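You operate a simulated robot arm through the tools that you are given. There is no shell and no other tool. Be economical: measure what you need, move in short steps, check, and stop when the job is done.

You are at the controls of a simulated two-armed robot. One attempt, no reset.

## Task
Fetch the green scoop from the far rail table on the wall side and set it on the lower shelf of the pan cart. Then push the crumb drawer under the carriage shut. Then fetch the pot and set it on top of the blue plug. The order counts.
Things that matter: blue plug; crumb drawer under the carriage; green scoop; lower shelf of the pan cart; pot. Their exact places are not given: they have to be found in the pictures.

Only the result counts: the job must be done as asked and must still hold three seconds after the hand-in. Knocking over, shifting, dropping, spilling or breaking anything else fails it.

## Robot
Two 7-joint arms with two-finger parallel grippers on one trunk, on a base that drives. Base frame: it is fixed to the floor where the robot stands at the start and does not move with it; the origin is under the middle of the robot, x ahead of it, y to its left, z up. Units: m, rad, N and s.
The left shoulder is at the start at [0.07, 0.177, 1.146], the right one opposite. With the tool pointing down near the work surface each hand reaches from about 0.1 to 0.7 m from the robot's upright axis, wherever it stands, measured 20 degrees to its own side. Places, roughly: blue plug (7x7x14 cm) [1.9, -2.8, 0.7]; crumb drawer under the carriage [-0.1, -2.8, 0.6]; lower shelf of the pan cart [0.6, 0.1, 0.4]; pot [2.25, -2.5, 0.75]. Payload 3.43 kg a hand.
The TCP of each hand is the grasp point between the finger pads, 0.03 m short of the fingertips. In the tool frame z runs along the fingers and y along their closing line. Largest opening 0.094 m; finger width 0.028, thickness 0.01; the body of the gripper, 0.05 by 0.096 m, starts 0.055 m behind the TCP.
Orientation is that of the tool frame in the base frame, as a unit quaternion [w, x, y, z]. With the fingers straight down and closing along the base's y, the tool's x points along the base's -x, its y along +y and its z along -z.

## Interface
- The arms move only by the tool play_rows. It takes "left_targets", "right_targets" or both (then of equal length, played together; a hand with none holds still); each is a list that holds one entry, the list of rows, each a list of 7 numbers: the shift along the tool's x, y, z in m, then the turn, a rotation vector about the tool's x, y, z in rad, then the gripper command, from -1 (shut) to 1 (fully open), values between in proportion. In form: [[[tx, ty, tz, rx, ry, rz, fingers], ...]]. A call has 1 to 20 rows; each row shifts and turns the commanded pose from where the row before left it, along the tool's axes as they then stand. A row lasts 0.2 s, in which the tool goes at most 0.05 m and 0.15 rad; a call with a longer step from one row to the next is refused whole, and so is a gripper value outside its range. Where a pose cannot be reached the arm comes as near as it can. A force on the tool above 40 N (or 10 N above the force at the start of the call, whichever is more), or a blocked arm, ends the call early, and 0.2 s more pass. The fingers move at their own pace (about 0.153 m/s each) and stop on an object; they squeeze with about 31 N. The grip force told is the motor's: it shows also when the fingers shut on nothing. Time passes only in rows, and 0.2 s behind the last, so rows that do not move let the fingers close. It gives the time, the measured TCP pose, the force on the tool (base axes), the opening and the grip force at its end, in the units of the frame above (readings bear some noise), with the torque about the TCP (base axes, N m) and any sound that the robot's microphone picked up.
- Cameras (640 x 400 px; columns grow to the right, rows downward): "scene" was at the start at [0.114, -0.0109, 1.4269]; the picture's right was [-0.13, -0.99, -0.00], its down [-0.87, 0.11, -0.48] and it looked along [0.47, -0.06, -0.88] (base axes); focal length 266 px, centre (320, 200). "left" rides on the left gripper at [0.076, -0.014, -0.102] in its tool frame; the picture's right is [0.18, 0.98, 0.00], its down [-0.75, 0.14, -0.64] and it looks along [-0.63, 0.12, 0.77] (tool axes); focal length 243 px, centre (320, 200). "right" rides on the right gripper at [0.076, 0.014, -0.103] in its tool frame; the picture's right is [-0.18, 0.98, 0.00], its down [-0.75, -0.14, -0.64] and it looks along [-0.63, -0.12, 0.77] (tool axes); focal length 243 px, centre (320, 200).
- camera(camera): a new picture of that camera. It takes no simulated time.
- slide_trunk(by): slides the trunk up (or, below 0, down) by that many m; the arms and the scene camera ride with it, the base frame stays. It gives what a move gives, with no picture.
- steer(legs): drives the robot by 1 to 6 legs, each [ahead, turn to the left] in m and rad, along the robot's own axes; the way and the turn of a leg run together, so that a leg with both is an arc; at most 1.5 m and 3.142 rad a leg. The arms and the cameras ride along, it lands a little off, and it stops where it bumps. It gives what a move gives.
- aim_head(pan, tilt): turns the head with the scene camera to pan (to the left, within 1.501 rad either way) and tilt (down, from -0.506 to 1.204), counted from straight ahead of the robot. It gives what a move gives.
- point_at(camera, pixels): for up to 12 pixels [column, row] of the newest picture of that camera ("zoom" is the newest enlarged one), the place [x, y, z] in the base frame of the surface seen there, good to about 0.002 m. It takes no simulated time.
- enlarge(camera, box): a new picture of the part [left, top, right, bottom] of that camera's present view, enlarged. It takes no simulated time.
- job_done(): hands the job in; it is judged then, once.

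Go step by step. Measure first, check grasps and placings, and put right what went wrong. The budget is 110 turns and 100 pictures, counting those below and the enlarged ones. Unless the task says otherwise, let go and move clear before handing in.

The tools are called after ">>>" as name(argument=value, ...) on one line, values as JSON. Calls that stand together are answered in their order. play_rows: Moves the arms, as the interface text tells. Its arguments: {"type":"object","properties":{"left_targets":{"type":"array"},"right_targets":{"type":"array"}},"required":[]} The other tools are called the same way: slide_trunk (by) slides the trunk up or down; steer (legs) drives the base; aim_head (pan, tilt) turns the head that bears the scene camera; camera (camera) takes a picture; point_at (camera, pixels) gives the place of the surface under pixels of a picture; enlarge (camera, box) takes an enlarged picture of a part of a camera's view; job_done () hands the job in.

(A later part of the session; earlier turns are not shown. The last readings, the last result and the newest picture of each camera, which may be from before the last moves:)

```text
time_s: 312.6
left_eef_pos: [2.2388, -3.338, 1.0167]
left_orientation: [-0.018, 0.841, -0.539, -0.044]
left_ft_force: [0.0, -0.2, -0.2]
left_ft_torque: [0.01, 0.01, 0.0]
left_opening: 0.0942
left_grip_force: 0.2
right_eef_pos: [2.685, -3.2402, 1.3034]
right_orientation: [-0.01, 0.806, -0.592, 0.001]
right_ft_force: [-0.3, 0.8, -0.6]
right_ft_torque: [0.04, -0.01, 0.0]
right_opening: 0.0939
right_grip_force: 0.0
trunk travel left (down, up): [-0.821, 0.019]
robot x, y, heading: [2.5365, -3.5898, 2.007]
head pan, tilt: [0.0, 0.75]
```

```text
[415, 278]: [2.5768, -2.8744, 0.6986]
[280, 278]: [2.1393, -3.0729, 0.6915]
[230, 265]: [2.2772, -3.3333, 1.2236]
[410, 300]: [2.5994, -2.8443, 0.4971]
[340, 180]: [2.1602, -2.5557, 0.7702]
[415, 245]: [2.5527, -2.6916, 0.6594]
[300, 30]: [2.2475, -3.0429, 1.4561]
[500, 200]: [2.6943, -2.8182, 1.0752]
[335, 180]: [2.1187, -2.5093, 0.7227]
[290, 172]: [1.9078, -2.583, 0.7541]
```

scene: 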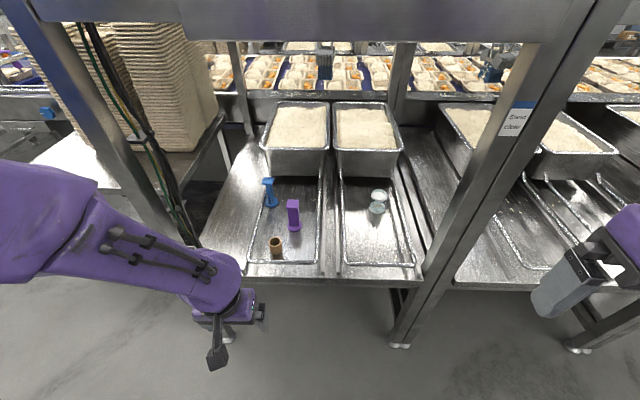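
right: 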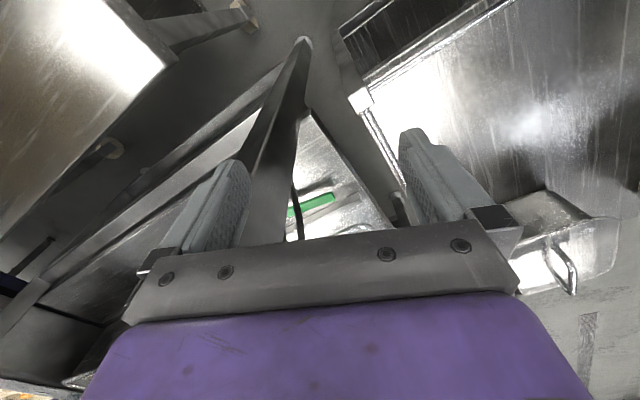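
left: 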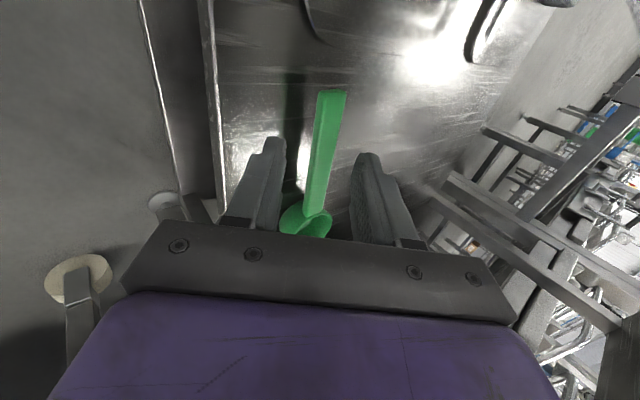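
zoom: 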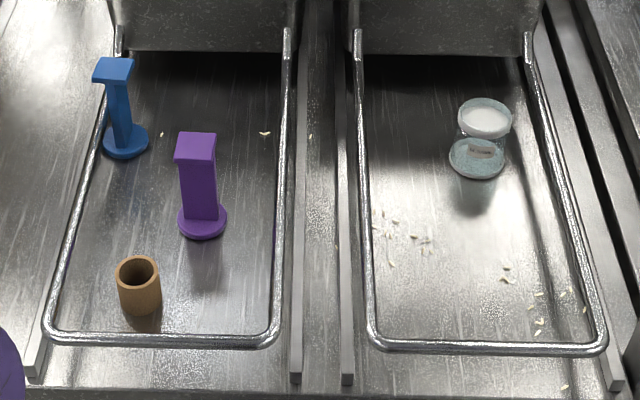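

The pot is the whitish jar at (2.37,-2.575), base z 0.70, top 0.77; plug is 0.5 m to its left at (1.907,-2.775). I'll take it with the left hand: extend it, advance, then turn right so the arms clear both posts.

>>> play_rows(left_targets=[[[-0.04, 0, 0, 0, 0, 0, 1], [-0.04, 0, 0, 0, 0, 0, 1], [-0.04, 0, 0, 0, 0, 0, 1], [-0.04, 0, 0, 0, 0, 0, 1], [-0.04, 0, 0, 0, 0, 0, 1]]])

>>> steer(legs=[[0.3, 0], [0, -0.6]])

>>> aim_head(pan=0.2, tilt=0.9)

>>> camera(camera="scene")

```text
time_s: 313.8
left_eef_pos: [2.154, -3.1564, 1.0331]
left_orientation: [-0.018, 0.841, -0.539, -0.043]
left_ft_force: [0.3, 0.2, -0.1]
left_ft_torque: [-0.04, -0.04, -0.01]
left_opening: 0.0938
left_grip_force: 0.0
right_eef_pos: [2.6855, -3.2396, 1.3034]
right_orientation: [-0.01, 0.806, -0.592, 0.001]
right_ft_force: [-0.8, 0.6, -0.2]
right_ft_torque: [0.0, 0.02, -0.04]
right_opening: 0.0937
right_grip_force: 0.1
trunk travel left (down, up): [-0.821, 0.019]
robot x, y, heading: [2.5378, -3.5924, 2.007]
head pan, tilt: [0.0, 0.75]
```

```text
time_s: 316.8
left_eef_pos: [2.2175, -2.7666, 0.9521]
left_orientation: [0.048, 0.746, -0.664, -0.001]
left_ft_force: [-0.3, 0.6, -0.7]
left_ft_torque: [-0.01, -0.02, -0.02]
left_opening: 0.0938
left_grip_force: 0.1
right_eef_pos: [2.7133, -2.9407, 1.2452]
right_orientation: [0.025, 0.716, -0.698, 0.015]
right_ft_force: [-0.2, 0.2, -0.6]
right_ft_torque: [-0.01, -0.05, 0.0]
right_opening: 0.0942
right_grip_force: 0.0
trunk travel left (down, up): [-0.821, 0.019]
robot x, y, heading: [2.4063, -3.3126, 1.722]
head pan, tilt: [0.0, 0.75]
stopped in leg 2: the robot was blocked; the commanded pose is now the measured one
```

```text
time_s: 317.6
left_eef_pos: [2.206, -2.7706, 0.9482]
left_orientation: [0.05, 0.749, -0.66, 0.003]
left_ft_force: [-0.1, 0.7, 0.1]
left_ft_torque: [0.01, -0.03, 0.02]
left_opening: 0.0943
left_grip_force: 0.0
right_eef_pos: [2.725, -2.9281, 1.2467]
right_orientation: [-0.004, 0.734, -0.679, 0.002]
right_ft_force: [-0.8, -0.8, -0.6]
right_ft_torque: [0.01, -0.04, -0.01]
right_opening: 0.094
right_grip_force: 0.0
trunk travel left (down, up): [-0.821, 0.019]
robot x, y, heading: [2.4114, -3.3114, 1.713]
head pan, tilt: [0.201, 0.901]
```

```text
22 pictures are left
```

scene: 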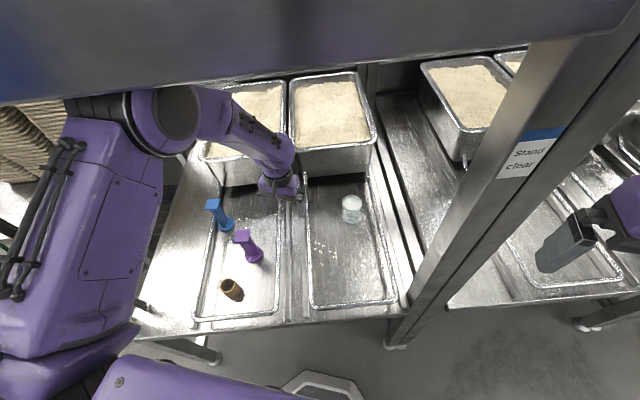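

The turn stopped early at heading 1.71, and both hands dropped several cm, so an arm is touching the beam or post. I measure clearances.

>>> point_at(camera="scene", pixels=[[170, 110], [110, 115], [60, 200], [200, 60], [450, 30], [575, 225], [600, 205], [500, 200], [540, 120], [350, 210], [250, 248], [232, 290]])

>>> enlarge(camera="scene", box=[190, 160, 390, 310])

```text
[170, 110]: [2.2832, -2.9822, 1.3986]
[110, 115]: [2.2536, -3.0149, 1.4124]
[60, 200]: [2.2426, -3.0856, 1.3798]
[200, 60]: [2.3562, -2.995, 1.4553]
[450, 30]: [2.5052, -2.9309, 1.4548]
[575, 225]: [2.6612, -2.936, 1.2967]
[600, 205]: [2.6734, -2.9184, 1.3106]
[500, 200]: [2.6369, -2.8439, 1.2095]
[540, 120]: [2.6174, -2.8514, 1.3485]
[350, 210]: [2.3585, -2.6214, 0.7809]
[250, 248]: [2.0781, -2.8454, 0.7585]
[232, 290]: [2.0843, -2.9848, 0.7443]
```

```text
2.67 times, centred on (290, 235) of scene
```

zoom: 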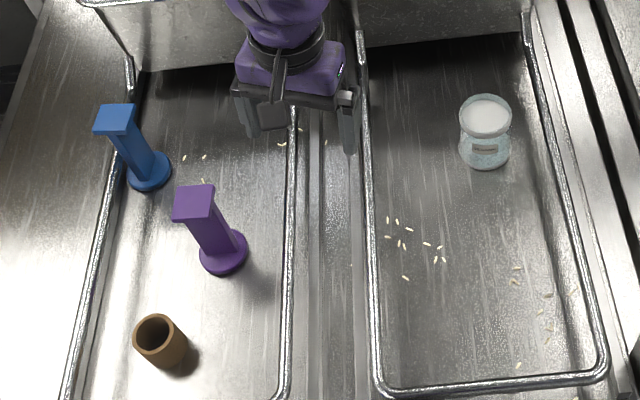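

All items stand; the pot is a small jar at (2.36,-2.60). The left elbow (z 1.40+) is against the beam (z 1.456) and the right hand is near the post. I lower the trunk 0.12 and bring the right hand inward.

>>> slide_trunk(by=-0.12)

>>> play_rows(right_targets=[[[0.01, 0.03, 0, 0, 0, 0, 1], [0.01, 0.03, 0, 0, 0, 0, 1], [0.01, 0.03, 0, 0, 0, 0, 1], [0.01, 0.03, 0, 0, 0, 0, 1]]])

>>> steer(legs=[[0, -0.25]])

>>> camera(camera="left")

```text
time_s: 317.9
left_eef_pos: [2.1386, -2.795, 0.9395]
left_orientation: [0.021, 0.745, -0.667, 0.014]
left_ft_force: [-7.2, 4.0, -11.3]
left_ft_torque: [-0.35, -0.39, 0.0]
left_opening: 0.0939
left_grip_force: 0.0
right_eef_pos: [2.6608, -2.9547, 1.2691]
right_orientation: [-0.017, 0.728, -0.686, -0.013]
right_ft_force: [1.0, 0.4, 0.7]
right_ft_torque: [0.04, 0.06, -0.01]
right_opening: 0.0939
right_grip_force: 0.1
trunk travel left (down, up): [-0.815, 0.025]
robot x, y, heading: [2.4092, -3.306, 1.685]
head pan, tilt: [0.201, 0.901]
stopped: the arm was blocked; the commanded pose is now the measured one
```

```text
time_s: 318.2
left_eef_pos: [2.0282, -2.8278, 0.9166]
left_orientation: [-0.033, 0.759, -0.649, 0.046]
left_ft_force: [-0.6, -1.5, 0.2]
left_ft_torque: [0.04, 0.03, 0.04]
left_opening: 0.0936
left_grip_force: 0.0
right_eef_pos: [2.5031, -2.9977, 1.2841]
right_orientation: [-0.064, 0.739, -0.67, 0.026]
right_ft_force: [1.9, -2.9, -2.1]
right_ft_torque: [0.25, 0.09, 0.11]
right_opening: 0.094
right_grip_force: 0.0
trunk travel left (down, up): [-0.815, 0.025]
robot x, y, heading: [2.4141, -3.3092, 1.705]
head pan, tilt: [0.201, 0.901]
stopped in row 1 (left hand): the arm was blocked; the commanded pose is now the measured one
```

```text
time_s: 319.2
left_eef_pos: [2.1683, -2.7895, 0.9305]
left_orientation: [0.011, 0.723, -0.69, 0.014]
left_ft_force: [0.3, 0.1, -0.4]
left_ft_torque: [0.0, -0.04, 0.0]
left_opening: 0.0939
left_grip_force: 0.0
right_eef_pos: [2.6499, -3.0025, 1.2535]
right_orientation: [-0.026, 0.71, -0.704, 0.0]
right_ft_force: [-0.2, 1.1, 0.3]
right_ft_torque: [-0.04, 0.01, 0.01]
right_opening: 0.0941
right_grip_force: 0.0
trunk travel left (down, up): [-0.815, 0.025]
robot x, y, heading: [2.4076, -3.3091, 1.614]
head pan, tilt: [0.201, 0.901]
stopped in leg 1: the robot was blocked; the commanded pose is now the measured one
```

```text
20 pictures are left
```

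left: 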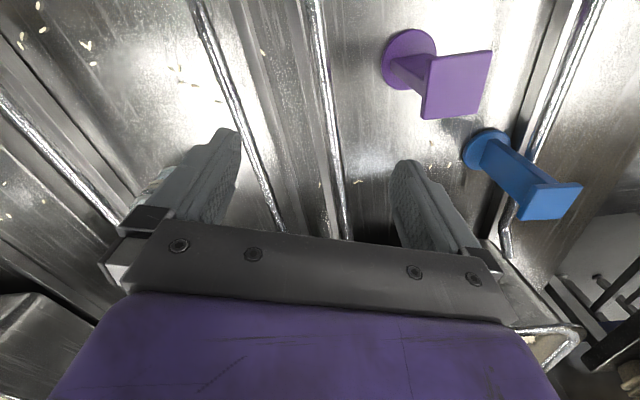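

Things stand, but an arm or the head is wedged under the beam. I reverse straight out before changing anything else.

>>> steer(legs=[[-0.4, 0]])

>>> aim_head(pan=0.35, tilt=0.6)

>>> camera(camera="scene")

```text
time_s: 319.9
left_eef_pos: [2.1567, -2.7947, 0.9178]
left_orientation: [0.006, 0.725, -0.688, 0.019]
left_ft_force: [0.4, -0.1, 1.1]
left_ft_torque: [0.0, 0.0, 0.01]
left_opening: 0.0939
left_grip_force: 0.0
right_eef_pos: [2.6246, -3.0097, 1.2439]
right_orientation: [-0.043, 0.72, -0.692, 0.017]
right_ft_force: [-1.5, 0.3, 0.8]
right_ft_torque: [0.02, -0.17, -0.03]
right_opening: 0.0941
right_grip_force: 0.1
trunk travel left (down, up): [-0.815, 0.025]
robot x, y, heading: [2.4122, -3.3199, 1.611]
head pan, tilt: [0.201, 0.901]
stopped in leg 1: the robot was blocked; the commanded pose is now the measured one
```

```text
time_s: 320.7
left_eef_pos: [2.106, -2.7955, 0.9074]
left_orientation: [-0.013, 0.727, -0.686, 0.039]
left_ft_force: [-0.2, -0.1, 0.2]
left_ft_torque: [0.01, -0.03, 0.05]
left_opening: 0.0938
left_grip_force: 0.0
right_eef_pos: [2.5643, -3.0092, 1.2596]
right_orientation: [-0.059, 0.716, -0.695, 0.033]
right_ft_force: [2.5, 0.0, -0.9]
right_ft_torque: [-0.01, 0.16, 0.03]
right_opening: 0.094
right_grip_force: 0.1
trunk travel left (down, up): [-0.815, 0.025]
robot x, y, heading: [2.4126, -3.312, 1.617]
head pan, tilt: [0.351, 0.6]
```

```text
19 pictures are left
```

scene: 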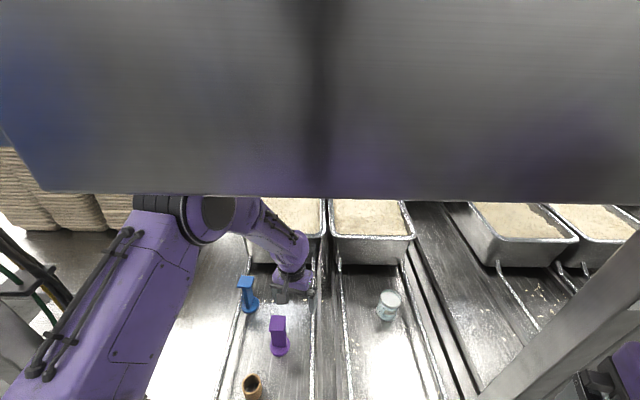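

The left elbow is pressed up against the underside of the cabinet. Extending the hand towards the pot lowers the elbow, so I do that gently.

>>> play_rows(left_targets=[[[-0.02, -0.02, 0, 0, 0, 0, 1], [-0.02, -0.02, 0, 0, 0, 0, 1], [-0.02, -0.02, 0, 0, 0, 0, 1], [-0.02, -0.02, 0, 0, 0, 0, 1]]])

>>> point_at(camera="scene", pixels=[[370, 236], [388, 298], [388, 312], [220, 210], [160, 205], [320, 190], [320, 20], [290, 240]])

```text
time_s: 321.9
left_eef_pos: [2.1949, -2.7114, 0.9122]
left_orientation: [-0.008, 0.729, -0.683, 0.034]
left_ft_force: [-1.4, -0.1, -0.3]
left_ft_torque: [-0.02, -0.03, 0.02]
left_opening: 0.0942
left_grip_force: 0.0
right_eef_pos: [2.5824, -3.0097, 1.2558]
right_orientation: [-0.053, 0.716, -0.696, 0.026]
right_ft_force: [-0.2, -0.6, 0.5]
right_ft_torque: [0.04, 0.01, 0.01]
right_opening: 0.0942
right_grip_force: 0.0
trunk travel left (down, up): [-0.815, 0.025]
robot x, y, heading: [2.4139, -3.3146, 1.616]
head pan, tilt: [0.351, 0.6]
stopped in row 4 (left hand): the arm was blocked; the commanded pose is now the measured one
```

```text
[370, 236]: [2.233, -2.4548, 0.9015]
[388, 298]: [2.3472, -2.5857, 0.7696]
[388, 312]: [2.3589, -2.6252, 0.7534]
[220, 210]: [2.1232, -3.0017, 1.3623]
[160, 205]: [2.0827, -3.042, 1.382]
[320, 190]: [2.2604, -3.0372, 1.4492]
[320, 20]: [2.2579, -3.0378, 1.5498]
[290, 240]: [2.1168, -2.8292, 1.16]
```

It moved. I retry lowering the trunk.

>>> slide_trunk(by=-0.05)

>>> camera(camera="scene")

```text
time_s: 322.8
left_eef_pos: [2.2165, -2.7101, 0.867]
left_orientation: [0.0, 0.728, -0.685, 0.026]
left_ft_force: [0.9, -0.7, 0.5]
left_ft_torque: [0.01, 0.07, -0.03]
left_opening: 0.094
left_grip_force: 0.1
right_eef_pos: [2.6112, -3.0093, 1.201]
right_orientation: [-0.044, 0.715, -0.698, 0.016]
right_ft_force: [1.2, 0.4, -0.4]
right_ft_torque: [-0.02, 0.08, 0.02]
right_opening: 0.0939
right_grip_force: 0.0
trunk travel left (down, up): [-0.765, 0.075]
robot x, y, heading: [2.4139, -3.3138, 1.616]
head pan, tilt: [0.351, 0.6]
```

```text
18 pictures are left
```

scene: 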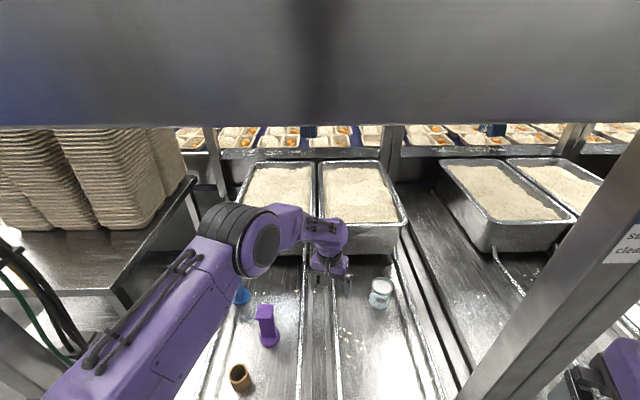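

Free again. I bring the left hand over the pot, staying at z≈0.87, and look with the wrist camera.

>>> play_rows(left_targets=[[[-0.022, -0.029, 0, 0, 0, 0, 1], [-0.022, -0.029, 0, 0, 0, 0, 1], [-0.022, -0.029, 0, 0, 0, 0, 1], [-0.022, -0.029, 0, 0, 0, 0, 1], [-0.019, -0.029, 0, 0, 0, 0, 1], [0, 0, 0, 0, 0, 0, 1]]])

>>> camera(camera="left")

```text
time_s: 324.2
left_eef_pos: [2.2926, -2.6581, 0.8783]
left_orientation: [-0.002, 0.729, -0.684, 0.028]
left_ft_force: [0.3, -0.4, 0.3]
left_ft_torque: [0.01, 0.02, 0.0]
left_opening: 0.0943
left_grip_force: 0.1
left hand out of reach, approached as far as the arm can: row 3, 4, 5
right_eef_pos: [2.5997, -3.0097, 1.2023]
right_orientation: [-0.047, 0.715, -0.697, 0.019]
right_ft_force: [-0.1, -0.2, 0.2]
right_ft_torque: [-0.03, 0.0, 0.03]
right_opening: 0.0938
right_grip_force: 0.0
trunk travel left (down, up): [-0.765, 0.075]
robot x, y, heading: [2.406, -3.3123, 1.613]
head pan, tilt: [0.351, 0.6]
```

```text
17 pictures are left
```

left: 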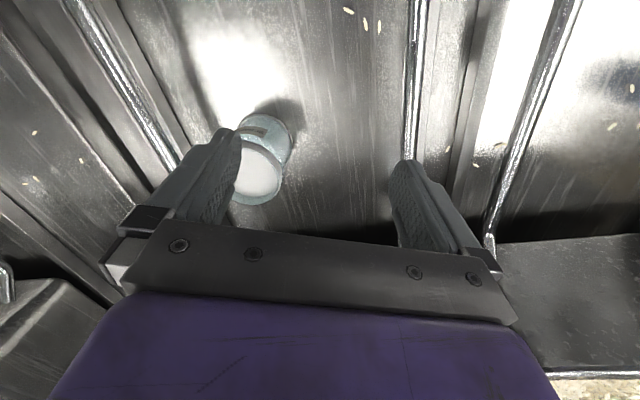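

The arm is at its reach; the pot is about 6 cm to the +x and 6 cm deeper. I turn the base right 0.1 rad to swing the hand in line with the pot.

>>> steer(legs=[[0, -0.1]])

>>> camera(camera="left")

>>> point_at(camera="left", pixels=[[310, 150], [310, 190], [330, 170], [290, 170], [310, 130]])

```text
time_s: 325.2
left_eef_pos: [2.3607, -2.6507, 0.8774]
left_orientation: [0.002, -0.693, 0.72, -0.029]
left_ft_force: [0.4, 0.5, 0.0]
left_ft_torque: [0.06, 0.01, 0.0]
left_opening: 0.0937
left_grip_force: 0.1
right_eef_pos: [2.6306, -3.0298, 1.2021]
right_orientation: [0.046, -0.68, 0.732, -0.022]
right_ft_force: [0.1, -0.7, 0.4]
right_ft_torque: [-0.03, 0.01, 0.03]
right_opening: 0.0941
right_grip_force: 0.1
trunk travel left (down, up): [-0.765, 0.075]
robot x, y, heading: [2.413, -3.315, 1.513]
head pan, tilt: [0.351, 0.6]
```

```text
16 pictures are left
```

left: 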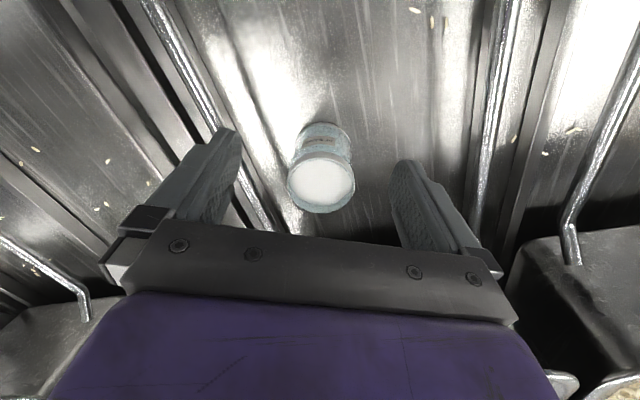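

```text
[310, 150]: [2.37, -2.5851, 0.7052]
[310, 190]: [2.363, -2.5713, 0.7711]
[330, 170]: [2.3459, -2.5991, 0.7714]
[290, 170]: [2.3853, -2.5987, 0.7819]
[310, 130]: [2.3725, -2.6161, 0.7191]
```

The pot is now centred between the fingers (lid centre ≈(2.352,-2.578)), 7 cm deeper. I lower the trunk 0.1 (fingers stay in front of the pot), then slide the open fingers round it.

>>> slide_trunk(by=-0.1)

>>> play_rows(left_targets=[[[-0.012, 0, 0.005, 0, 0, 0, 1], [-0.012, 0, 0.005, 0, 0, 0, 1], [-0.012, 0, 0.005, 0, 0, 0, 1], [-0.012, 0, 0.005, 0, 0, 0, 1], [-0.012, 0, 0.005, 0, 0, 0, 1], [-0.01, 0, 0.003, 0, 0, 0, 1], [0, 0, 0, 0, 0, 0, 1]]])

>>> camera(camera="left")

```text
time_s: 326.5
left_eef_pos: [2.36, -2.6509, 0.7779]
left_orientation: [0.0, -0.693, 0.72, -0.029]
left_ft_force: [0.0, 0.2, 0.1]
left_ft_torque: [0.0, 0.01, 0.01]
left_opening: 0.0941
left_grip_force: 0.0
right_eef_pos: [2.6312, -3.0304, 1.1024]
right_orientation: [0.046, -0.679, 0.732, -0.022]
right_ft_force: [0.2, -0.7, -0.6]
right_ft_torque: [-0.03, -0.03, 0.01]
right_opening: 0.0938
right_grip_force: 0.1
trunk travel left (down, up): [-0.665, 0.175]
robot x, y, heading: [2.411, -3.3114, 1.514]
head pan, tilt: [0.351, 0.6]
```

```text
time_s: 328.1
left_eef_pos: [2.3621, -2.6495, 0.7774]
left_orientation: [0.001, -0.693, 0.72, -0.029]
left_ft_force: [-0.3, 0.8, -0.6]
left_ft_torque: [-0.02, 0.0, 0.01]
left_opening: 0.0941
left_grip_force: 0.1
left hand out of reach, approached as far as the arm can: row 1, 2, 3, 4, 5, 6
right_eef_pos: [2.6304, -3.03, 1.1023]
right_orientation: [0.046, -0.679, 0.732, -0.022]
right_ft_force: [-0.7, -0.4, -1.2]
right_ft_torque: [0.01, 0.01, 0.01]
right_opening: 0.0939
right_grip_force: 0.0
trunk travel left (down, up): [-0.665, 0.175]
robot x, y, heading: [2.4117, -3.313, 1.514]
head pan, tilt: [0.351, 0.6]
```

```text
15 pictures are left
```

left: 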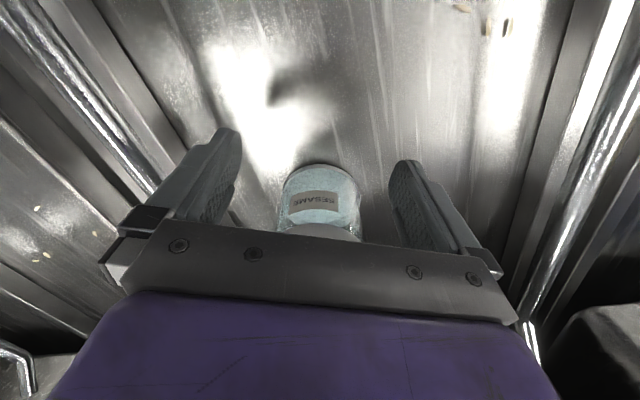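

The arm will not extend, so I drive the base forward 6.5 cm to slide the fingers round the pot, then lower with the trunk.

>>> steer(legs=[[0.065, 0]])

>>> camera(camera="left")

```text
time_s: 329.1
left_eef_pos: [2.3662, -2.5864, 0.7796]
left_orientation: [0.001, -0.693, 0.72, -0.028]
left_ft_force: [-0.2, 0.2, -0.2]
left_ft_torque: [0.02, 0.0, 0.02]
left_opening: 0.0941
left_grip_force: 0.1
right_eef_pos: [2.6349, -2.9671, 1.1028]
right_orientation: [0.046, -0.679, 0.732, -0.022]
right_ft_force: [-0.7, 0.5, 0.1]
right_ft_torque: [0.0, -0.01, 0.01]
right_opening: 0.094
right_grip_force: 0.0
trunk travel left (down, up): [-0.665, 0.175]
robot x, y, heading: [2.4142, -3.248, 1.514]
head pan, tilt: [0.351, 0.6]
```

```text
14 pictures are left
```

left: 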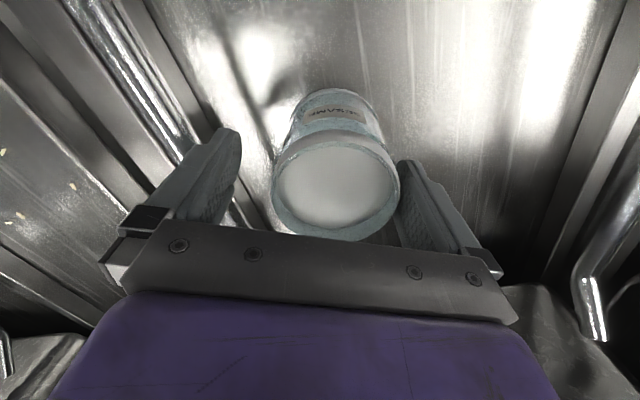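

The pot sits nearer the right-hand finger in the image; I shift about 1 cm towards it and lower the trunk 3.5 cm.

>>> play_rows(left_targets=[[[0, 0.006, 0, 0, 0, 0, 1], [0, 0.006, 0, 0, 0, 0, 1], [0, 0, 0, 0, 0, 0, 1]]])

>>> slide_trunk(by=-0.035)

>>> camera(camera="left")

```text
time_s: 329.9
left_eef_pos: [2.3529, -2.5859, 0.7779]
left_orientation: [0.001, -0.693, 0.72, -0.027]
left_ft_force: [0.5, 0.5, 1.0]
left_ft_torque: [-0.01, -0.01, 0.01]
left_opening: 0.0942
left_grip_force: 0.1
right_eef_pos: [2.635, -2.9647, 1.1033]
right_orientation: [0.045, -0.679, 0.732, -0.022]
right_ft_force: [0.8, -0.1, -0.3]
right_ft_torque: [0.0, -0.02, 0.0]
right_opening: 0.0941
right_grip_force: 0.0
trunk travel left (down, up): [-0.665, 0.175]
robot x, y, heading: [2.4158, -3.2485, 1.514]
head pan, tilt: [0.351, 0.6]
```

```text
time_s: 330.7
left_eef_pos: [2.354, -2.5867, 0.7435]
left_orientation: [0.001, -0.693, 0.72, -0.028]
left_ft_force: [0.0, -0.5, 0.4]
left_ft_torque: [0.0, 0.04, 0.03]
left_opening: 0.0942
left_grip_force: 0.0
right_eef_pos: [2.6345, -2.9654, 1.0679]
right_orientation: [0.045, -0.679, 0.733, -0.022]
right_ft_force: [-0.1, -0.3, -0.2]
right_ft_torque: [0.0, -0.03, 0.01]
right_opening: 0.094
right_grip_force: 0.0
trunk travel left (down, up): [-0.63, 0.21]
robot x, y, heading: [2.4143, -3.2525, 1.516]
head pan, tilt: [0.351, 0.6]
```

```text
13 pictures are left
```

left: 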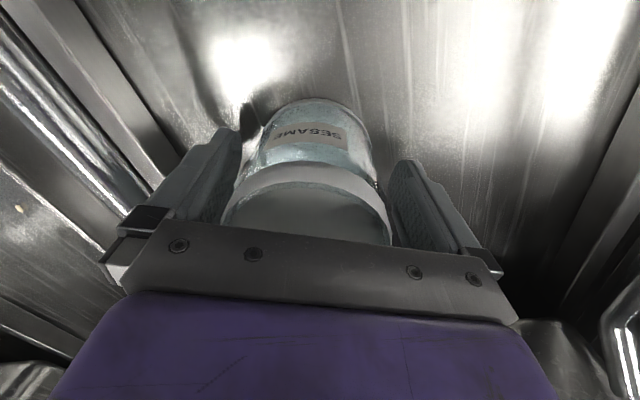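

The pot ("SESAME") is centred. I close the fingers and lift with the trunk.

>>> play_rows(left_targets=[[[0, 0, 0, 0, 0, 0, 0.6], [0, 0, 0, 0, 0, 0, -1], [0, 0, 0, 0, 0, 0, -1], [0, 0, 0, 0, 0, 0, -1]]])

>>> slide_trunk(by=0.05)

>>> camera(camera="left")

```text
time_s: 331.7
left_eef_pos: [2.3533, -2.5855, 0.7435]
left_orientation: [0.001, -0.693, 0.721, -0.028]
left_ft_force: [-0.5, -1.7, 4.3]
left_ft_torque: [-0.01, 0.17, 0.06]
left_opening: 0.073
left_grip_force: 31.7
right_eef_pos: [2.6347, -2.9661, 1.0675]
right_orientation: [0.045, -0.679, 0.732, -0.023]
right_ft_force: [0.5, -0.1, 1.5]
right_ft_torque: [-0.03, -0.02, 0.01]
right_opening: 0.094
right_grip_force: 0.1
trunk travel left (down, up): [-0.63, 0.21]
robot x, y, heading: [2.4149, -3.2471, 1.517]
head pan, tilt: [0.351, 0.6]
```

```text
time_s: 332.6
left_eef_pos: [2.3528, -2.5844, 0.7933]
left_orientation: [0.0, -0.692, 0.721, -0.029]
left_ft_force: [0.0, 0.7, -1.2]
left_ft_torque: [-0.03, -0.01, 0.01]
left_opening: 0.0726
left_grip_force: 31.1
right_eef_pos: [2.6345, -2.9649, 1.1173]
right_orientation: [0.045, -0.679, 0.732, -0.022]
right_ft_force: [-0.4, -0.2, 0.1]
right_ft_torque: [0.03, -0.01, -0.02]
right_opening: 0.094
right_grip_force: 0.0
trunk travel left (down, up): [-0.68, 0.16]
robot x, y, heading: [2.4174, -3.2488, 1.511]
head pan, tilt: [0.351, 0.6]
```

```text
12 pictures are left
```

left: 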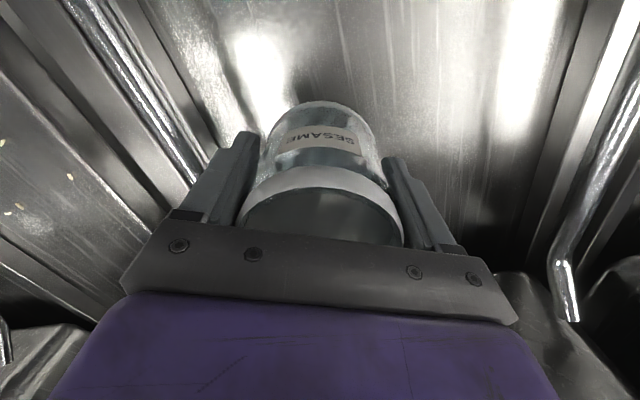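

Pot held (73 mm). Turning the base about 0.74 rad left in place carries it to the plug on the same radius. I raise first with the trunk in two steps, watching for contact under the cabinet.

>>> slide_trunk(by=0.05)

>>> slide_trunk(by=0.05)

>>> aim_head(pan=0.6, tilt=0.75)

>>> camera(camera="scene")

```text
time_s: 333.5
left_eef_pos: [2.353, -2.5852, 0.8422]
left_orientation: [0.001, -0.693, 0.721, -0.028]
left_ft_force: [-0.2, -0.1, 0.2]
left_ft_torque: [-0.01, 0.0, -0.01]
left_opening: 0.0727
left_grip_force: 30.7
right_eef_pos: [2.6347, -2.9657, 1.1671]
right_orientation: [0.045, -0.679, 0.732, -0.021]
right_ft_force: [-0.9, 0.2, 1.0]
right_ft_torque: [-0.01, 0.02, 0.02]
right_opening: 0.094
right_grip_force: 0.1
trunk travel left (down, up): [-0.73, 0.11]
robot x, y, heading: [2.4152, -3.2478, 1.511]
head pan, tilt: [0.351, 0.6]
```

```text
time_s: 334.4
left_eef_pos: [2.3539, -2.5867, 0.8921]
left_orientation: [0.001, -0.693, 0.72, -0.028]
left_ft_force: [0.0, 0.9, -0.2]
left_ft_torque: [0.02, -0.01, 0.01]
left_opening: 0.0725
left_grip_force: 31.4
right_eef_pos: [2.6348, -2.9651, 1.2175]
right_orientation: [0.046, -0.679, 0.732, -0.023]
right_ft_force: [0.6, 0.4, -0.1]
right_ft_torque: [-0.01, -0.03, 0.02]
right_opening: 0.0939
right_grip_force: 0.1
trunk travel left (down, up): [-0.78, 0.06]
robot x, y, heading: [2.4167, -3.2491, 1.516]
head pan, tilt: [0.351, 0.6]
```

```text
time_s: 335.2
left_eef_pos: [2.3535, -2.5854, 0.8918]
left_orientation: [0.001, -0.693, 0.72, -0.028]
left_ft_force: [-0.8, -0.3, -0.1]
left_ft_torque: [0.0, 0.0, -0.02]
left_opening: 0.0725
left_grip_force: 30.1
right_eef_pos: [2.6351, -2.9664, 1.217]
right_orientation: [0.046, -0.679, 0.732, -0.022]
right_ft_force: [-0.3, 1.3, 1.4]
right_ft_torque: [0.01, -0.03, 0.01]
right_opening: 0.0938
right_grip_force: 0.0
trunk travel left (down, up): [-0.78, 0.06]
robot x, y, heading: [2.4169, -3.2512, 1.513]
head pan, tilt: [0.6, 0.75]
```

```text
11 pictures are left
```

scene: 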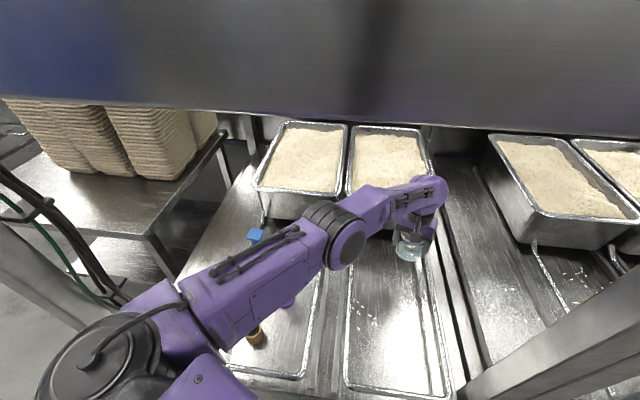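

No contact. I measure elbow, cables and the plug top before turning.

>>> point_at(camera="scene", pixels=[[345, 240], [325, 215], [235, 265], [90, 255], [120, 295], [40, 290], [255, 235], [250, 237], [259, 232], [258, 239], [120, 330], [410, 250]])

```text
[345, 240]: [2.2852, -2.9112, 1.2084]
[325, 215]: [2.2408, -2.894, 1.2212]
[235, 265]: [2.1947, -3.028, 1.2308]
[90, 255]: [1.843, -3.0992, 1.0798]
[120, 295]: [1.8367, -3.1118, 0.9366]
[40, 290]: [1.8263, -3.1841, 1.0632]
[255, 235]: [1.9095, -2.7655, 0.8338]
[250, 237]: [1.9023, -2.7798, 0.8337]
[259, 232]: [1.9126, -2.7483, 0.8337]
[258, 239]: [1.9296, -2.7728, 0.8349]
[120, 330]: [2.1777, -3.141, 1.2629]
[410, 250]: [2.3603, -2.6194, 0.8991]
```

Plug top centre ≈(1.914,-2.765), z 0.834. Turning in place would swing the right elbow into the post, so I back 0.235, turn 0.54 left and go in 0.17, pausing short of the plug.

>>> slide_trunk(by=0.025)

>>> steer(legs=[[-0.235, 0], [0, 0.537], [0.13, 0]])

>>> aim_head(pan=0.3, tilt=0.75)

>>> camera(camera="scene")

```text
time_s: 335.9
left_eef_pos: [2.3527, -2.5853, 0.9178]
left_orientation: [0.001, -0.693, 0.721, -0.028]
left_ft_force: [0.9, -0.1, -0.6]
left_ft_torque: [0.02, 0.0, -0.02]
left_opening: 0.0724
left_grip_force: 31.3
right_eef_pos: [2.6353, -2.9643, 1.2423]
right_orientation: [0.045, -0.679, 0.732, -0.022]
right_ft_force: [-0.4, -0.6, 0.1]
right_ft_torque: [0.02, -0.01, 0.01]
right_opening: 0.0943
right_grip_force: 0.1
trunk travel left (down, up): [-0.805, 0.035]
robot x, y, heading: [2.4143, -3.2459, 1.514]
head pan, tilt: [0.6, 0.75]
```

```text
time_s: 340.1
left_eef_pos: [1.9547, -2.8396, 0.9164]
left_orientation: [-0.006, 0.859, -0.512, 0.028]
left_ft_force: [0.1, 0.4, -0.6]
left_ft_torque: [0.01, 0.02, 0.0]
left_opening: 0.0723
left_grip_force: 31.3
right_eef_pos: [2.3914, -3.023, 1.2396]
right_orientation: [-0.053, 0.851, -0.522, 0.009]
right_ft_force: [0.5, -0.7, -0.7]
right_ft_torque: [-0.04, -0.07, -0.01]
right_opening: 0.0941
right_grip_force: 0.1
trunk travel left (down, up): [-0.805, 0.035]
robot x, y, heading: [2.3427, -3.381, 2.046]
head pan, tilt: [0.6, 0.75]
stopped in leg 3: the robot was blocked; the commanded pose is now the measured one
```

```text
time_s: 340.9
left_eef_pos: [1.9559, -2.8399, 0.9171]
left_orientation: [-0.008, 0.859, -0.511, 0.029]
left_ft_force: [-0.1, 0.2, -1.1]
left_ft_torque: [0.0, -0.01, -0.02]
left_opening: 0.0724
left_grip_force: 31.5
right_eef_pos: [2.3909, -3.0236, 1.2424]
right_orientation: [-0.053, 0.851, -0.523, 0.01]
right_ft_force: [0.2, -0.8, -0.5]
right_ft_torque: [0.0, 0.04, -0.03]
right_opening: 0.094
right_grip_force: 0.1
trunk travel left (down, up): [-0.805, 0.035]
robot x, y, heading: [2.3473, -3.3789, 2.046]
head pan, tilt: [0.3, 0.75]
```

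```text
10 pictures are left
```

scene: 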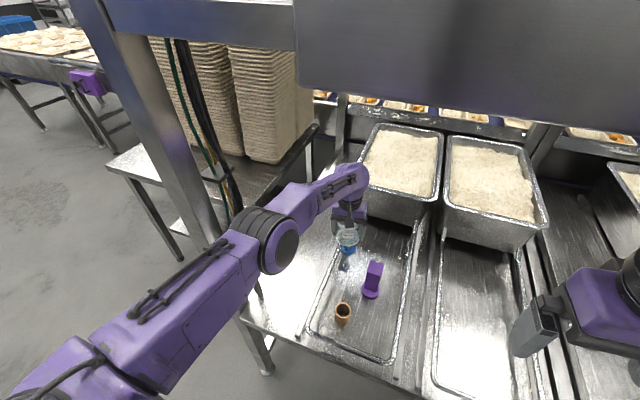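

Blocked 8.6 cm short of the plug, perhaps the right elbow at the cabinet since the trunk is high. I check the left elbow–post gap, lower the trunk 0.03 and advance.

>>> point_at(camera="scene", pixels=[[245, 225], [215, 190], [195, 200], [280, 245], [130, 330], [400, 60], [600, 300], [365, 275], [347, 262], [347, 232]])

>>> slide_trunk(by=-0.028)

>>> steer(legs=[[0.086, 0]])

```text
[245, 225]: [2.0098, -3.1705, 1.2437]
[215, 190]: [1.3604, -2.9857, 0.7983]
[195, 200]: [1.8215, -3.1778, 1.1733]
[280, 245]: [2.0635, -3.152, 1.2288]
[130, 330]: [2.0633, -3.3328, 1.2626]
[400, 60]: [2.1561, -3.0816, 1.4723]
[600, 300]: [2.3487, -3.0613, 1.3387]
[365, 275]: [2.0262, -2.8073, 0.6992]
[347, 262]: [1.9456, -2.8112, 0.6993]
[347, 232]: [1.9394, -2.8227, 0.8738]
```

```text
time_s: 341.6
left_eef_pos: [1.9558, -2.8389, 0.8888]
left_orientation: [-0.008, 0.858, -0.512, 0.028]
left_ft_force: [-0.3, 0.5, -0.9]
left_ft_torque: [-0.01, -0.01, 0.0]
left_opening: 0.0728
left_grip_force: 30.8
right_eef_pos: [2.3901, -3.0244, 1.2133]
right_orientation: [-0.053, 0.851, -0.523, 0.01]
right_ft_force: [-0.7, 0.2, 0.1]
right_ft_torque: [0.01, -0.01, -0.02]
right_opening: 0.0941
right_grip_force: 0.0
trunk travel left (down, up): [-0.777, 0.063]
robot x, y, heading: [2.3464, -3.3769, 2.049]
head pan, tilt: [0.3, 0.75]
```

```text
time_s: 342.7
left_eef_pos: [1.9312, -2.7961, 0.9121]
left_orientation: [-0.013, 0.86, -0.51, 0.013]
left_ft_force: [-0.2, -0.5, -0.3]
left_ft_torque: [-0.01, -0.04, -0.01]
left_opening: 0.0726
left_grip_force: 30.7
right_eef_pos: [2.3757, -2.9814, 1.2117]
right_orientation: [-0.072, 0.858, -0.509, 0.006]
right_ft_force: [-0.1, 0.4, -0.3]
right_ft_torque: [-0.03, -0.05, 0.01]
right_opening: 0.094
right_grip_force: 0.0
trunk travel left (down, up): [-0.777, 0.063]
robot x, y, heading: [2.3089, -3.2952, 2.047]
head pan, tilt: [0.3, 0.75]
```

The base arrived but the hand lags by 3.5 cm and rose 2 cm without tool force, so some link touches. I look.

>>> camera(camera="scene")

>>> point_at(camera="scene", pixels=[[245, 225], [330, 185], [370, 190], [345, 250], [350, 235], [430, 60], [600, 300], [300, 200]])

```text
9 pictures are left
```

scene: 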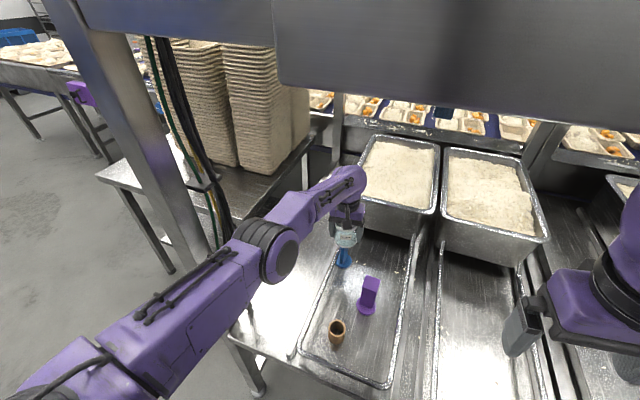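

```text
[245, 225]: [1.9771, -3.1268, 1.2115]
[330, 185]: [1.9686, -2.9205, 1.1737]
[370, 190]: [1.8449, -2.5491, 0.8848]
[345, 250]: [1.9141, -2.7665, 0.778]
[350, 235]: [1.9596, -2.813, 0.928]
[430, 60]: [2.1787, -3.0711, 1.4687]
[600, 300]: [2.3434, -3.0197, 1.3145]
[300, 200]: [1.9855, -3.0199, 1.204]
```

Both hands lag equally, so the body is being pushed, most likely by the high right elbow under the cabinet. I back off, lower the right hand 0.2 m, and go in again.

>>> steer(legs=[[-0.1, 0]])

>>> play_rows(right_targets=[[[0, 0, 0.04, 0, 0, 0, 1], [0, 0, 0.04, 0, 0, 0, 1], [0, 0, 0.04, 0, 0, 0, 1], [0, 0, 0.04, 0, 0, 0, 1], [0, 0, 0.04, 0, 0, 0, 1]]])

>>> steer(legs=[[0.07, 0]])

```text
time_s: 343.9
left_eef_pos: [1.9534, -2.8501, 0.8749]
left_orientation: [-0.003, 0.859, -0.51, 0.037]
left_ft_force: [-1.3, 1.0, -1.9]
left_ft_torque: [-0.11, -0.04, 0.01]
left_opening: 0.0725
left_grip_force: 31.0
right_eef_pos: [2.3885, -3.0221, 1.1959]
right_orientation: [-0.059, 0.859, -0.508, 0.03]
right_ft_force: [-0.8, 1.0, -1.1]
right_ft_torque: [-0.13, -0.1, -0.02]
right_opening: 0.0942
right_grip_force: 0.0
trunk travel left (down, up): [-0.777, 0.063]
robot x, y, heading: [2.3521, -3.3904, 2.045]
head pan, tilt: [0.3, 0.75]
```

```text
time_s: 345.1
left_eef_pos: [1.9563, -2.8585, 0.8792]
left_orientation: [-0.006, 0.86, -0.51, 0.034]
left_ft_force: [-1.0, -0.2, -1.3]
left_ft_torque: [0.01, 0.0, 0.0]
left_opening: 0.0725
left_grip_force: 30.9
right_eef_pos: [2.4043, -3.0031, 1.0042]
right_orientation: [-0.06, 0.859, -0.508, 0.028]
right_ft_force: [0.7, 0.0, -0.9]
right_ft_torque: [0.03, -0.01, 0.02]
right_opening: 0.094
right_grip_force: 0.1
right hand out of reach, approached as far as the arm can: row 3, 4
trunk travel left (down, up): [-0.777, 0.063]
robot x, y, heading: [2.3548, -3.391, 2.046]
head pan, tilt: [0.3, 0.75]
```

```text
time_s: 346.1
left_eef_pos: [1.9238, -2.7906, 0.8756]
left_orientation: [-0.003, 0.859, -0.511, 0.035]
left_ft_force: [-0.8, -0.1, -0.5]
left_ft_torque: [-0.02, 0.0, 0.01]
left_opening: 0.0712
left_grip_force: 31.3
right_eef_pos: [2.3722, -2.9359, 1.0012]
right_orientation: [-0.06, 0.859, -0.508, 0.029]
right_ft_force: [-0.3, 0.6, -1.0]
right_ft_torque: [-0.01, -0.04, 0.01]
right_opening: 0.0937
right_grip_force: 0.1
trunk travel left (down, up): [-0.777, 0.063]
robot x, y, heading: [2.321, -3.3264, 2.043]
head pan, tilt: [0.3, 0.75]
```

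The hand is now at z 0.8756 (pot bottom about level with the plug top) and the opening changed slightly; I look at once.

>>> enlarge(camera="scene", box=[270, 170, 430, 290])

>>> camera(camera="left")

```text
3.33 times, centred on (350, 230) of scene
```

zoom: 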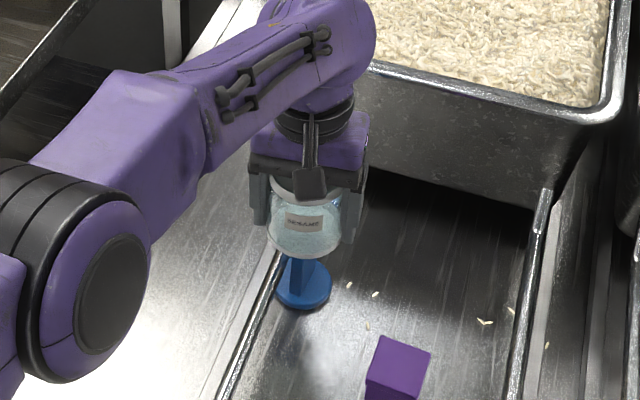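

```text
7 pictures are left
```

left: 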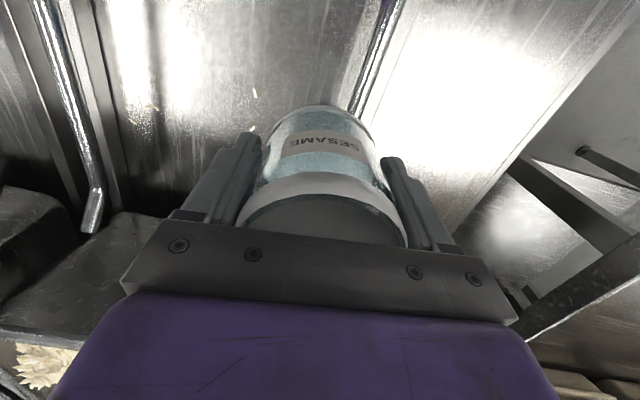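

>>> point_at(camera="zoom", pixels=[[303, 300], [280, 288], [328, 285], [298, 270], [300, 250], [275, 235], [335, 235], [398, 360]])

```text
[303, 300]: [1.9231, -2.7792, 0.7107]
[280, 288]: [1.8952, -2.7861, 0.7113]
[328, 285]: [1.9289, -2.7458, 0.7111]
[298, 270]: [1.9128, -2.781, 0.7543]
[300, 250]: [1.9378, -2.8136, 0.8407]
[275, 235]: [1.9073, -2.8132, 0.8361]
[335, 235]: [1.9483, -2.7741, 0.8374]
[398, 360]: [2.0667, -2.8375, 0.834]
```

The plug has not moved (base edge still (1.895,-2.786)). I raise 1.2 cm, drive the last 3.2 cm, and check.

>>> slide_trunk(by=0.015)

>>> steer(legs=[[0.032, 0]])

```text
time_s: 346.7
left_eef_pos: [1.9239, -2.7916, 0.8906]
left_orientation: [-0.002, 0.859, -0.51, 0.035]
left_ft_force: [-0.2, 0.7, -0.1]
left_ft_torque: [0.0, -0.02, 0.04]
left_opening: 0.0709
left_grip_force: 31.0
right_eef_pos: [2.3722, -2.9347, 1.0169]
right_orientation: [-0.061, 0.859, -0.508, 0.029]
right_ft_force: [-0.6, 0.7, -0.1]
right_ft_torque: [-0.01, -0.02, -0.02]
right_opening: 0.094
right_grip_force: 0.0
trunk travel left (down, up): [-0.792, 0.048]
robot x, y, heading: [2.3163, -3.3271, 2.052]
head pan, tilt: [0.3, 0.75]
```

```text
time_s: 347.7
left_eef_pos: [1.9138, -2.7672, 0.8952]
left_orientation: [-0.005, 0.858, -0.512, 0.033]
left_ft_force: [0.5, 0.1, -1.7]
left_ft_torque: [0.01, 0.0, 0.02]
left_opening: 0.0709
left_grip_force: 31.3
right_eef_pos: [2.3631, -2.9153, 1.0164]
right_orientation: [-0.06, 0.858, -0.509, 0.03]
right_ft_force: [0.6, 0.1, -0.2]
right_ft_torque: [0.0, -0.02, 0.0]
right_opening: 0.0938
right_grip_force: 0.0
trunk travel left (down, up): [-0.792, 0.048]
robot x, y, heading: [2.3056, -3.2991, 2.042]
head pan, tilt: [0.3, 0.75]
stopped in leg 1: the robot was blocked; the commanded pose is now the measured one
```

The hand is over the plug within 7 mm. I check pot and plug alignment.

>>> enlarge(camera="scene", box=[300, 190, 400, 280])

>>> point_at(camera="zoom", pixels=[[250, 210], [290, 220], [320, 200], [220, 190], [280, 240], [270, 130], [280, 270], [260, 300]])

```text
4.44 times, centred on (350, 235) of scene
```

zoom: 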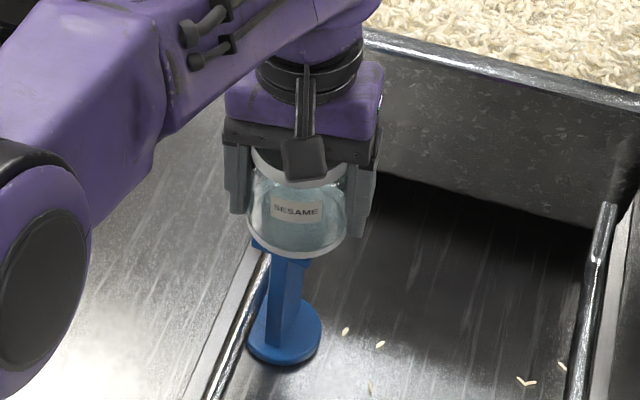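

```text
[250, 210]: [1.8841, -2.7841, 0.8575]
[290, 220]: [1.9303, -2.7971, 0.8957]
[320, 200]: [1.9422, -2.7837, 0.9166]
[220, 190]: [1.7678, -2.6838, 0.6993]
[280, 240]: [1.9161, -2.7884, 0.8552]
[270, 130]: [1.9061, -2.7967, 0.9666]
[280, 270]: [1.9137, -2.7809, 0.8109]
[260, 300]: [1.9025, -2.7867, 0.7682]
```

The pot's axis (≈1.913,-2.763) is over the plug's (≈1.91,-2.762). I lower 1.4 cm with the trunk, then feel for contact in small steps.

>>> slide_trunk(by=-0.014)

>>> play_rows(left_targets=[[[0, 0, 0.002, 0, 0, 0, -1], [0, 0, 0.001, 0, 0, 0, -1], [0, 0, 0, 0, 0, 0, -1]]])

```text
time_s: 348.4
left_eef_pos: [1.9111, -2.7628, 0.8793]
left_orientation: [-0.004, 0.858, -0.512, 0.035]
left_ft_force: [-0.8, 0.3, 0.5]
left_ft_torque: [0.03, -0.02, -0.02]
left_opening: 0.0708
left_grip_force: 30.8
right_eef_pos: [2.3604, -2.9105, 1.0025]
right_orientation: [-0.06, 0.858, -0.509, 0.029]
right_ft_force: [-0.3, -0.3, 0.6]
right_ft_torque: [0.02, 0.01, 0.01]
right_opening: 0.094
right_grip_force: 0.0
trunk travel left (down, up): [-0.778, 0.062]
robot x, y, heading: [2.3024, -3.2981, 2.045]
head pan, tilt: [0.3, 0.75]
```

```text
time_s: 349.1
left_eef_pos: [1.9117, -2.7634, 0.8751]
left_orientation: [-0.002, 0.858, -0.512, 0.035]
left_ft_force: [0.9, 0.4, -0.4]
left_ft_torque: [0.02, 0.01, 0.01]
left_opening: 0.0707
left_grip_force: 31.2
right_eef_pos: [2.3604, -2.9091, 1.0019]
right_orientation: [-0.059, 0.858, -0.509, 0.03]
right_ft_force: [0.0, 0.6, -1.2]
right_ft_torque: [0.02, 0.02, 0.0]
right_opening: 0.094
right_grip_force: 0.1
trunk travel left (down, up): [-0.778, 0.062]
robot x, y, heading: [2.3077, -3.2977, 2.045]
head pan, tilt: [0.3, 0.75]
```

No contact yet at 0.875. I continue in 2 mm steps.

>>> play_rows(left_targets=[[[0, 0, 0.002, 0, 0, 0, -1], [0, 0, 0, 0, 0, 0, -1], [0, 0, 0.002, 0, 0, 0, -1], [0, 0, 0, 0, 0, 0, -1]]])

>>> enlarge(camera="scene", box=[300, 190, 400, 280])

```text
time_s: 350.1
left_eef_pos: [1.911, -2.7625, 0.873]
left_orientation: [-0.004, 0.858, -0.512, 0.033]
left_ft_force: [-2.9, 2.6, 16.8]
left_ft_torque: [0.08, 0.59, -0.1]
left_opening: 0.0706
left_grip_force: 31.1
right_eef_pos: [2.3616, -2.9099, 1.0027]
right_orientation: [-0.06, 0.858, -0.509, 0.029]
right_ft_force: [0.5, 0.9, 0.1]
right_ft_torque: [-0.02, 0.03, -0.02]
right_opening: 0.0945
right_grip_force: 0.0
trunk travel left (down, up): [-0.778, 0.062]
robot x, y, heading: [2.3078, -3.3013, 2.044]
head pan, tilt: [0.3, 0.75]
```

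```text
4.44 times, centred on (350, 235) of scene
```

zoom: 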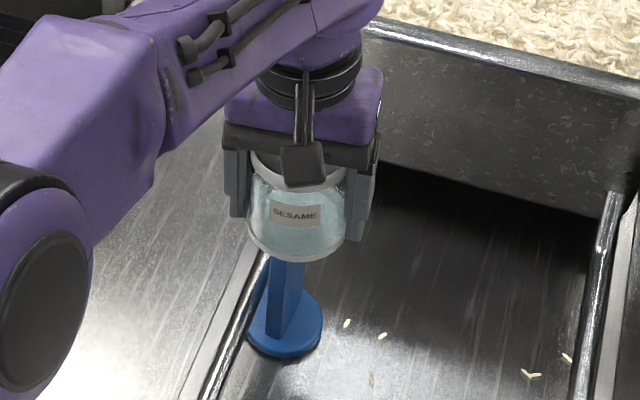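

Contact: 17 N upward, plug upright. I ease off 2 mm, open the fingers gradually, and raise a little.

>>> play_rows(left_targets=[[[0, 0, -0.002, 0, 0, 0, -1], [0, 0, 0, 0, 0, 0, 0.5], [0, 0, 0, 0, 0, 0, 0.6], [0, 0, 0, 0, 0, 0, 0.75], [0, 0, 0, 0, 0, 0, 1], [0, 0, 0, 0, 0, 0, 1]]])

>>> camera(camera="left")

```text
time_s: 351.6
left_eef_pos: [1.9108, -2.763, 0.8728]
left_orientation: [-0.002, 0.858, -0.512, 0.035]
left_ft_force: [-0.6, -0.5, -0.3]
left_ft_torque: [-0.02, -0.01, -0.01]
left_opening: 0.0943
left_grip_force: 0.0
right_eef_pos: [2.3606, -2.9097, 1.002]
right_orientation: [-0.059, 0.858, -0.51, 0.03]
right_ft_force: [0.4, -0.3, -0.6]
right_ft_torque: [0.0, 0.01, 0.0]
right_opening: 0.094
right_grip_force: 0.0
trunk travel left (down, up): [-0.778, 0.062]
robot x, y, heading: [2.3067, -3.2951, 2.042]
head pan, tilt: [0.3, 0.75]
```

```text
4 pictures are left
```

left: 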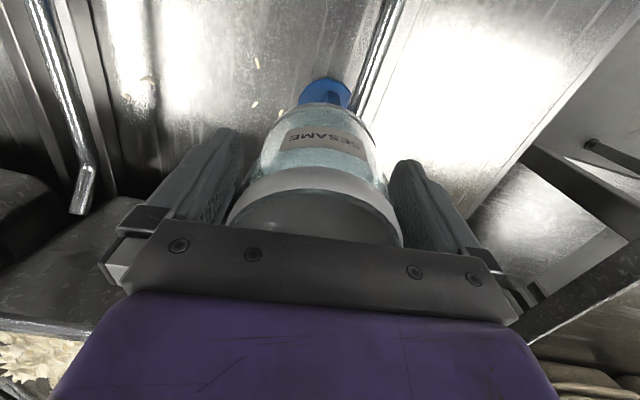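

The pot stands on the plug, fingers free with about 1 cm each side. I raise the hand 4 cm straight up and back the base off slowly.

>>> play_rows(left_targets=[[[0, 0, -0.008, 0, 0, 0, 1], [0, 0, -0.008, 0, 0, 0, 1], [0, 0, -0.008, 0, 0, 0, 1], [0, 0, -0.008, 0, 0, 0, 1], [0, 0, -0.008, 0, 0, 0, 1], [0, 0, 0, 0, 0, 0, 1]]])

>>> camera(camera="left")

```text
time_s: 352.9
left_eef_pos: [1.9086, -2.7612, 0.9125]
left_orientation: [-0.003, 0.858, -0.512, 0.035]
left_ft_force: [0.0, -1.4, 0.2]
left_ft_torque: [0.0, 0.0, 0.05]
left_opening: 0.094
left_grip_force: 0.0
right_eef_pos: [2.3611, -2.9102, 1.0029]
right_orientation: [-0.059, 0.858, -0.509, 0.03]
right_ft_force: [1.1, 0.5, -0.1]
right_ft_torque: [0.0, 0.02, 0.03]
right_opening: 0.0939
right_grip_force: 0.0
trunk travel left (down, up): [-0.778, 0.062]
robot x, y, heading: [2.3064, -3.2987, 2.05]
head pan, tilt: [0.3, 0.75]
```

```text
3 pictures are left
```

left: 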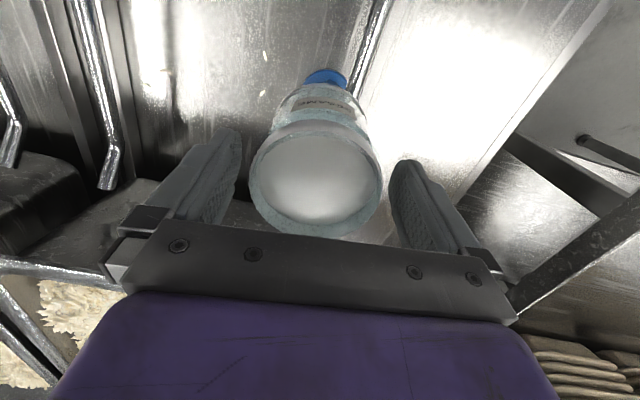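

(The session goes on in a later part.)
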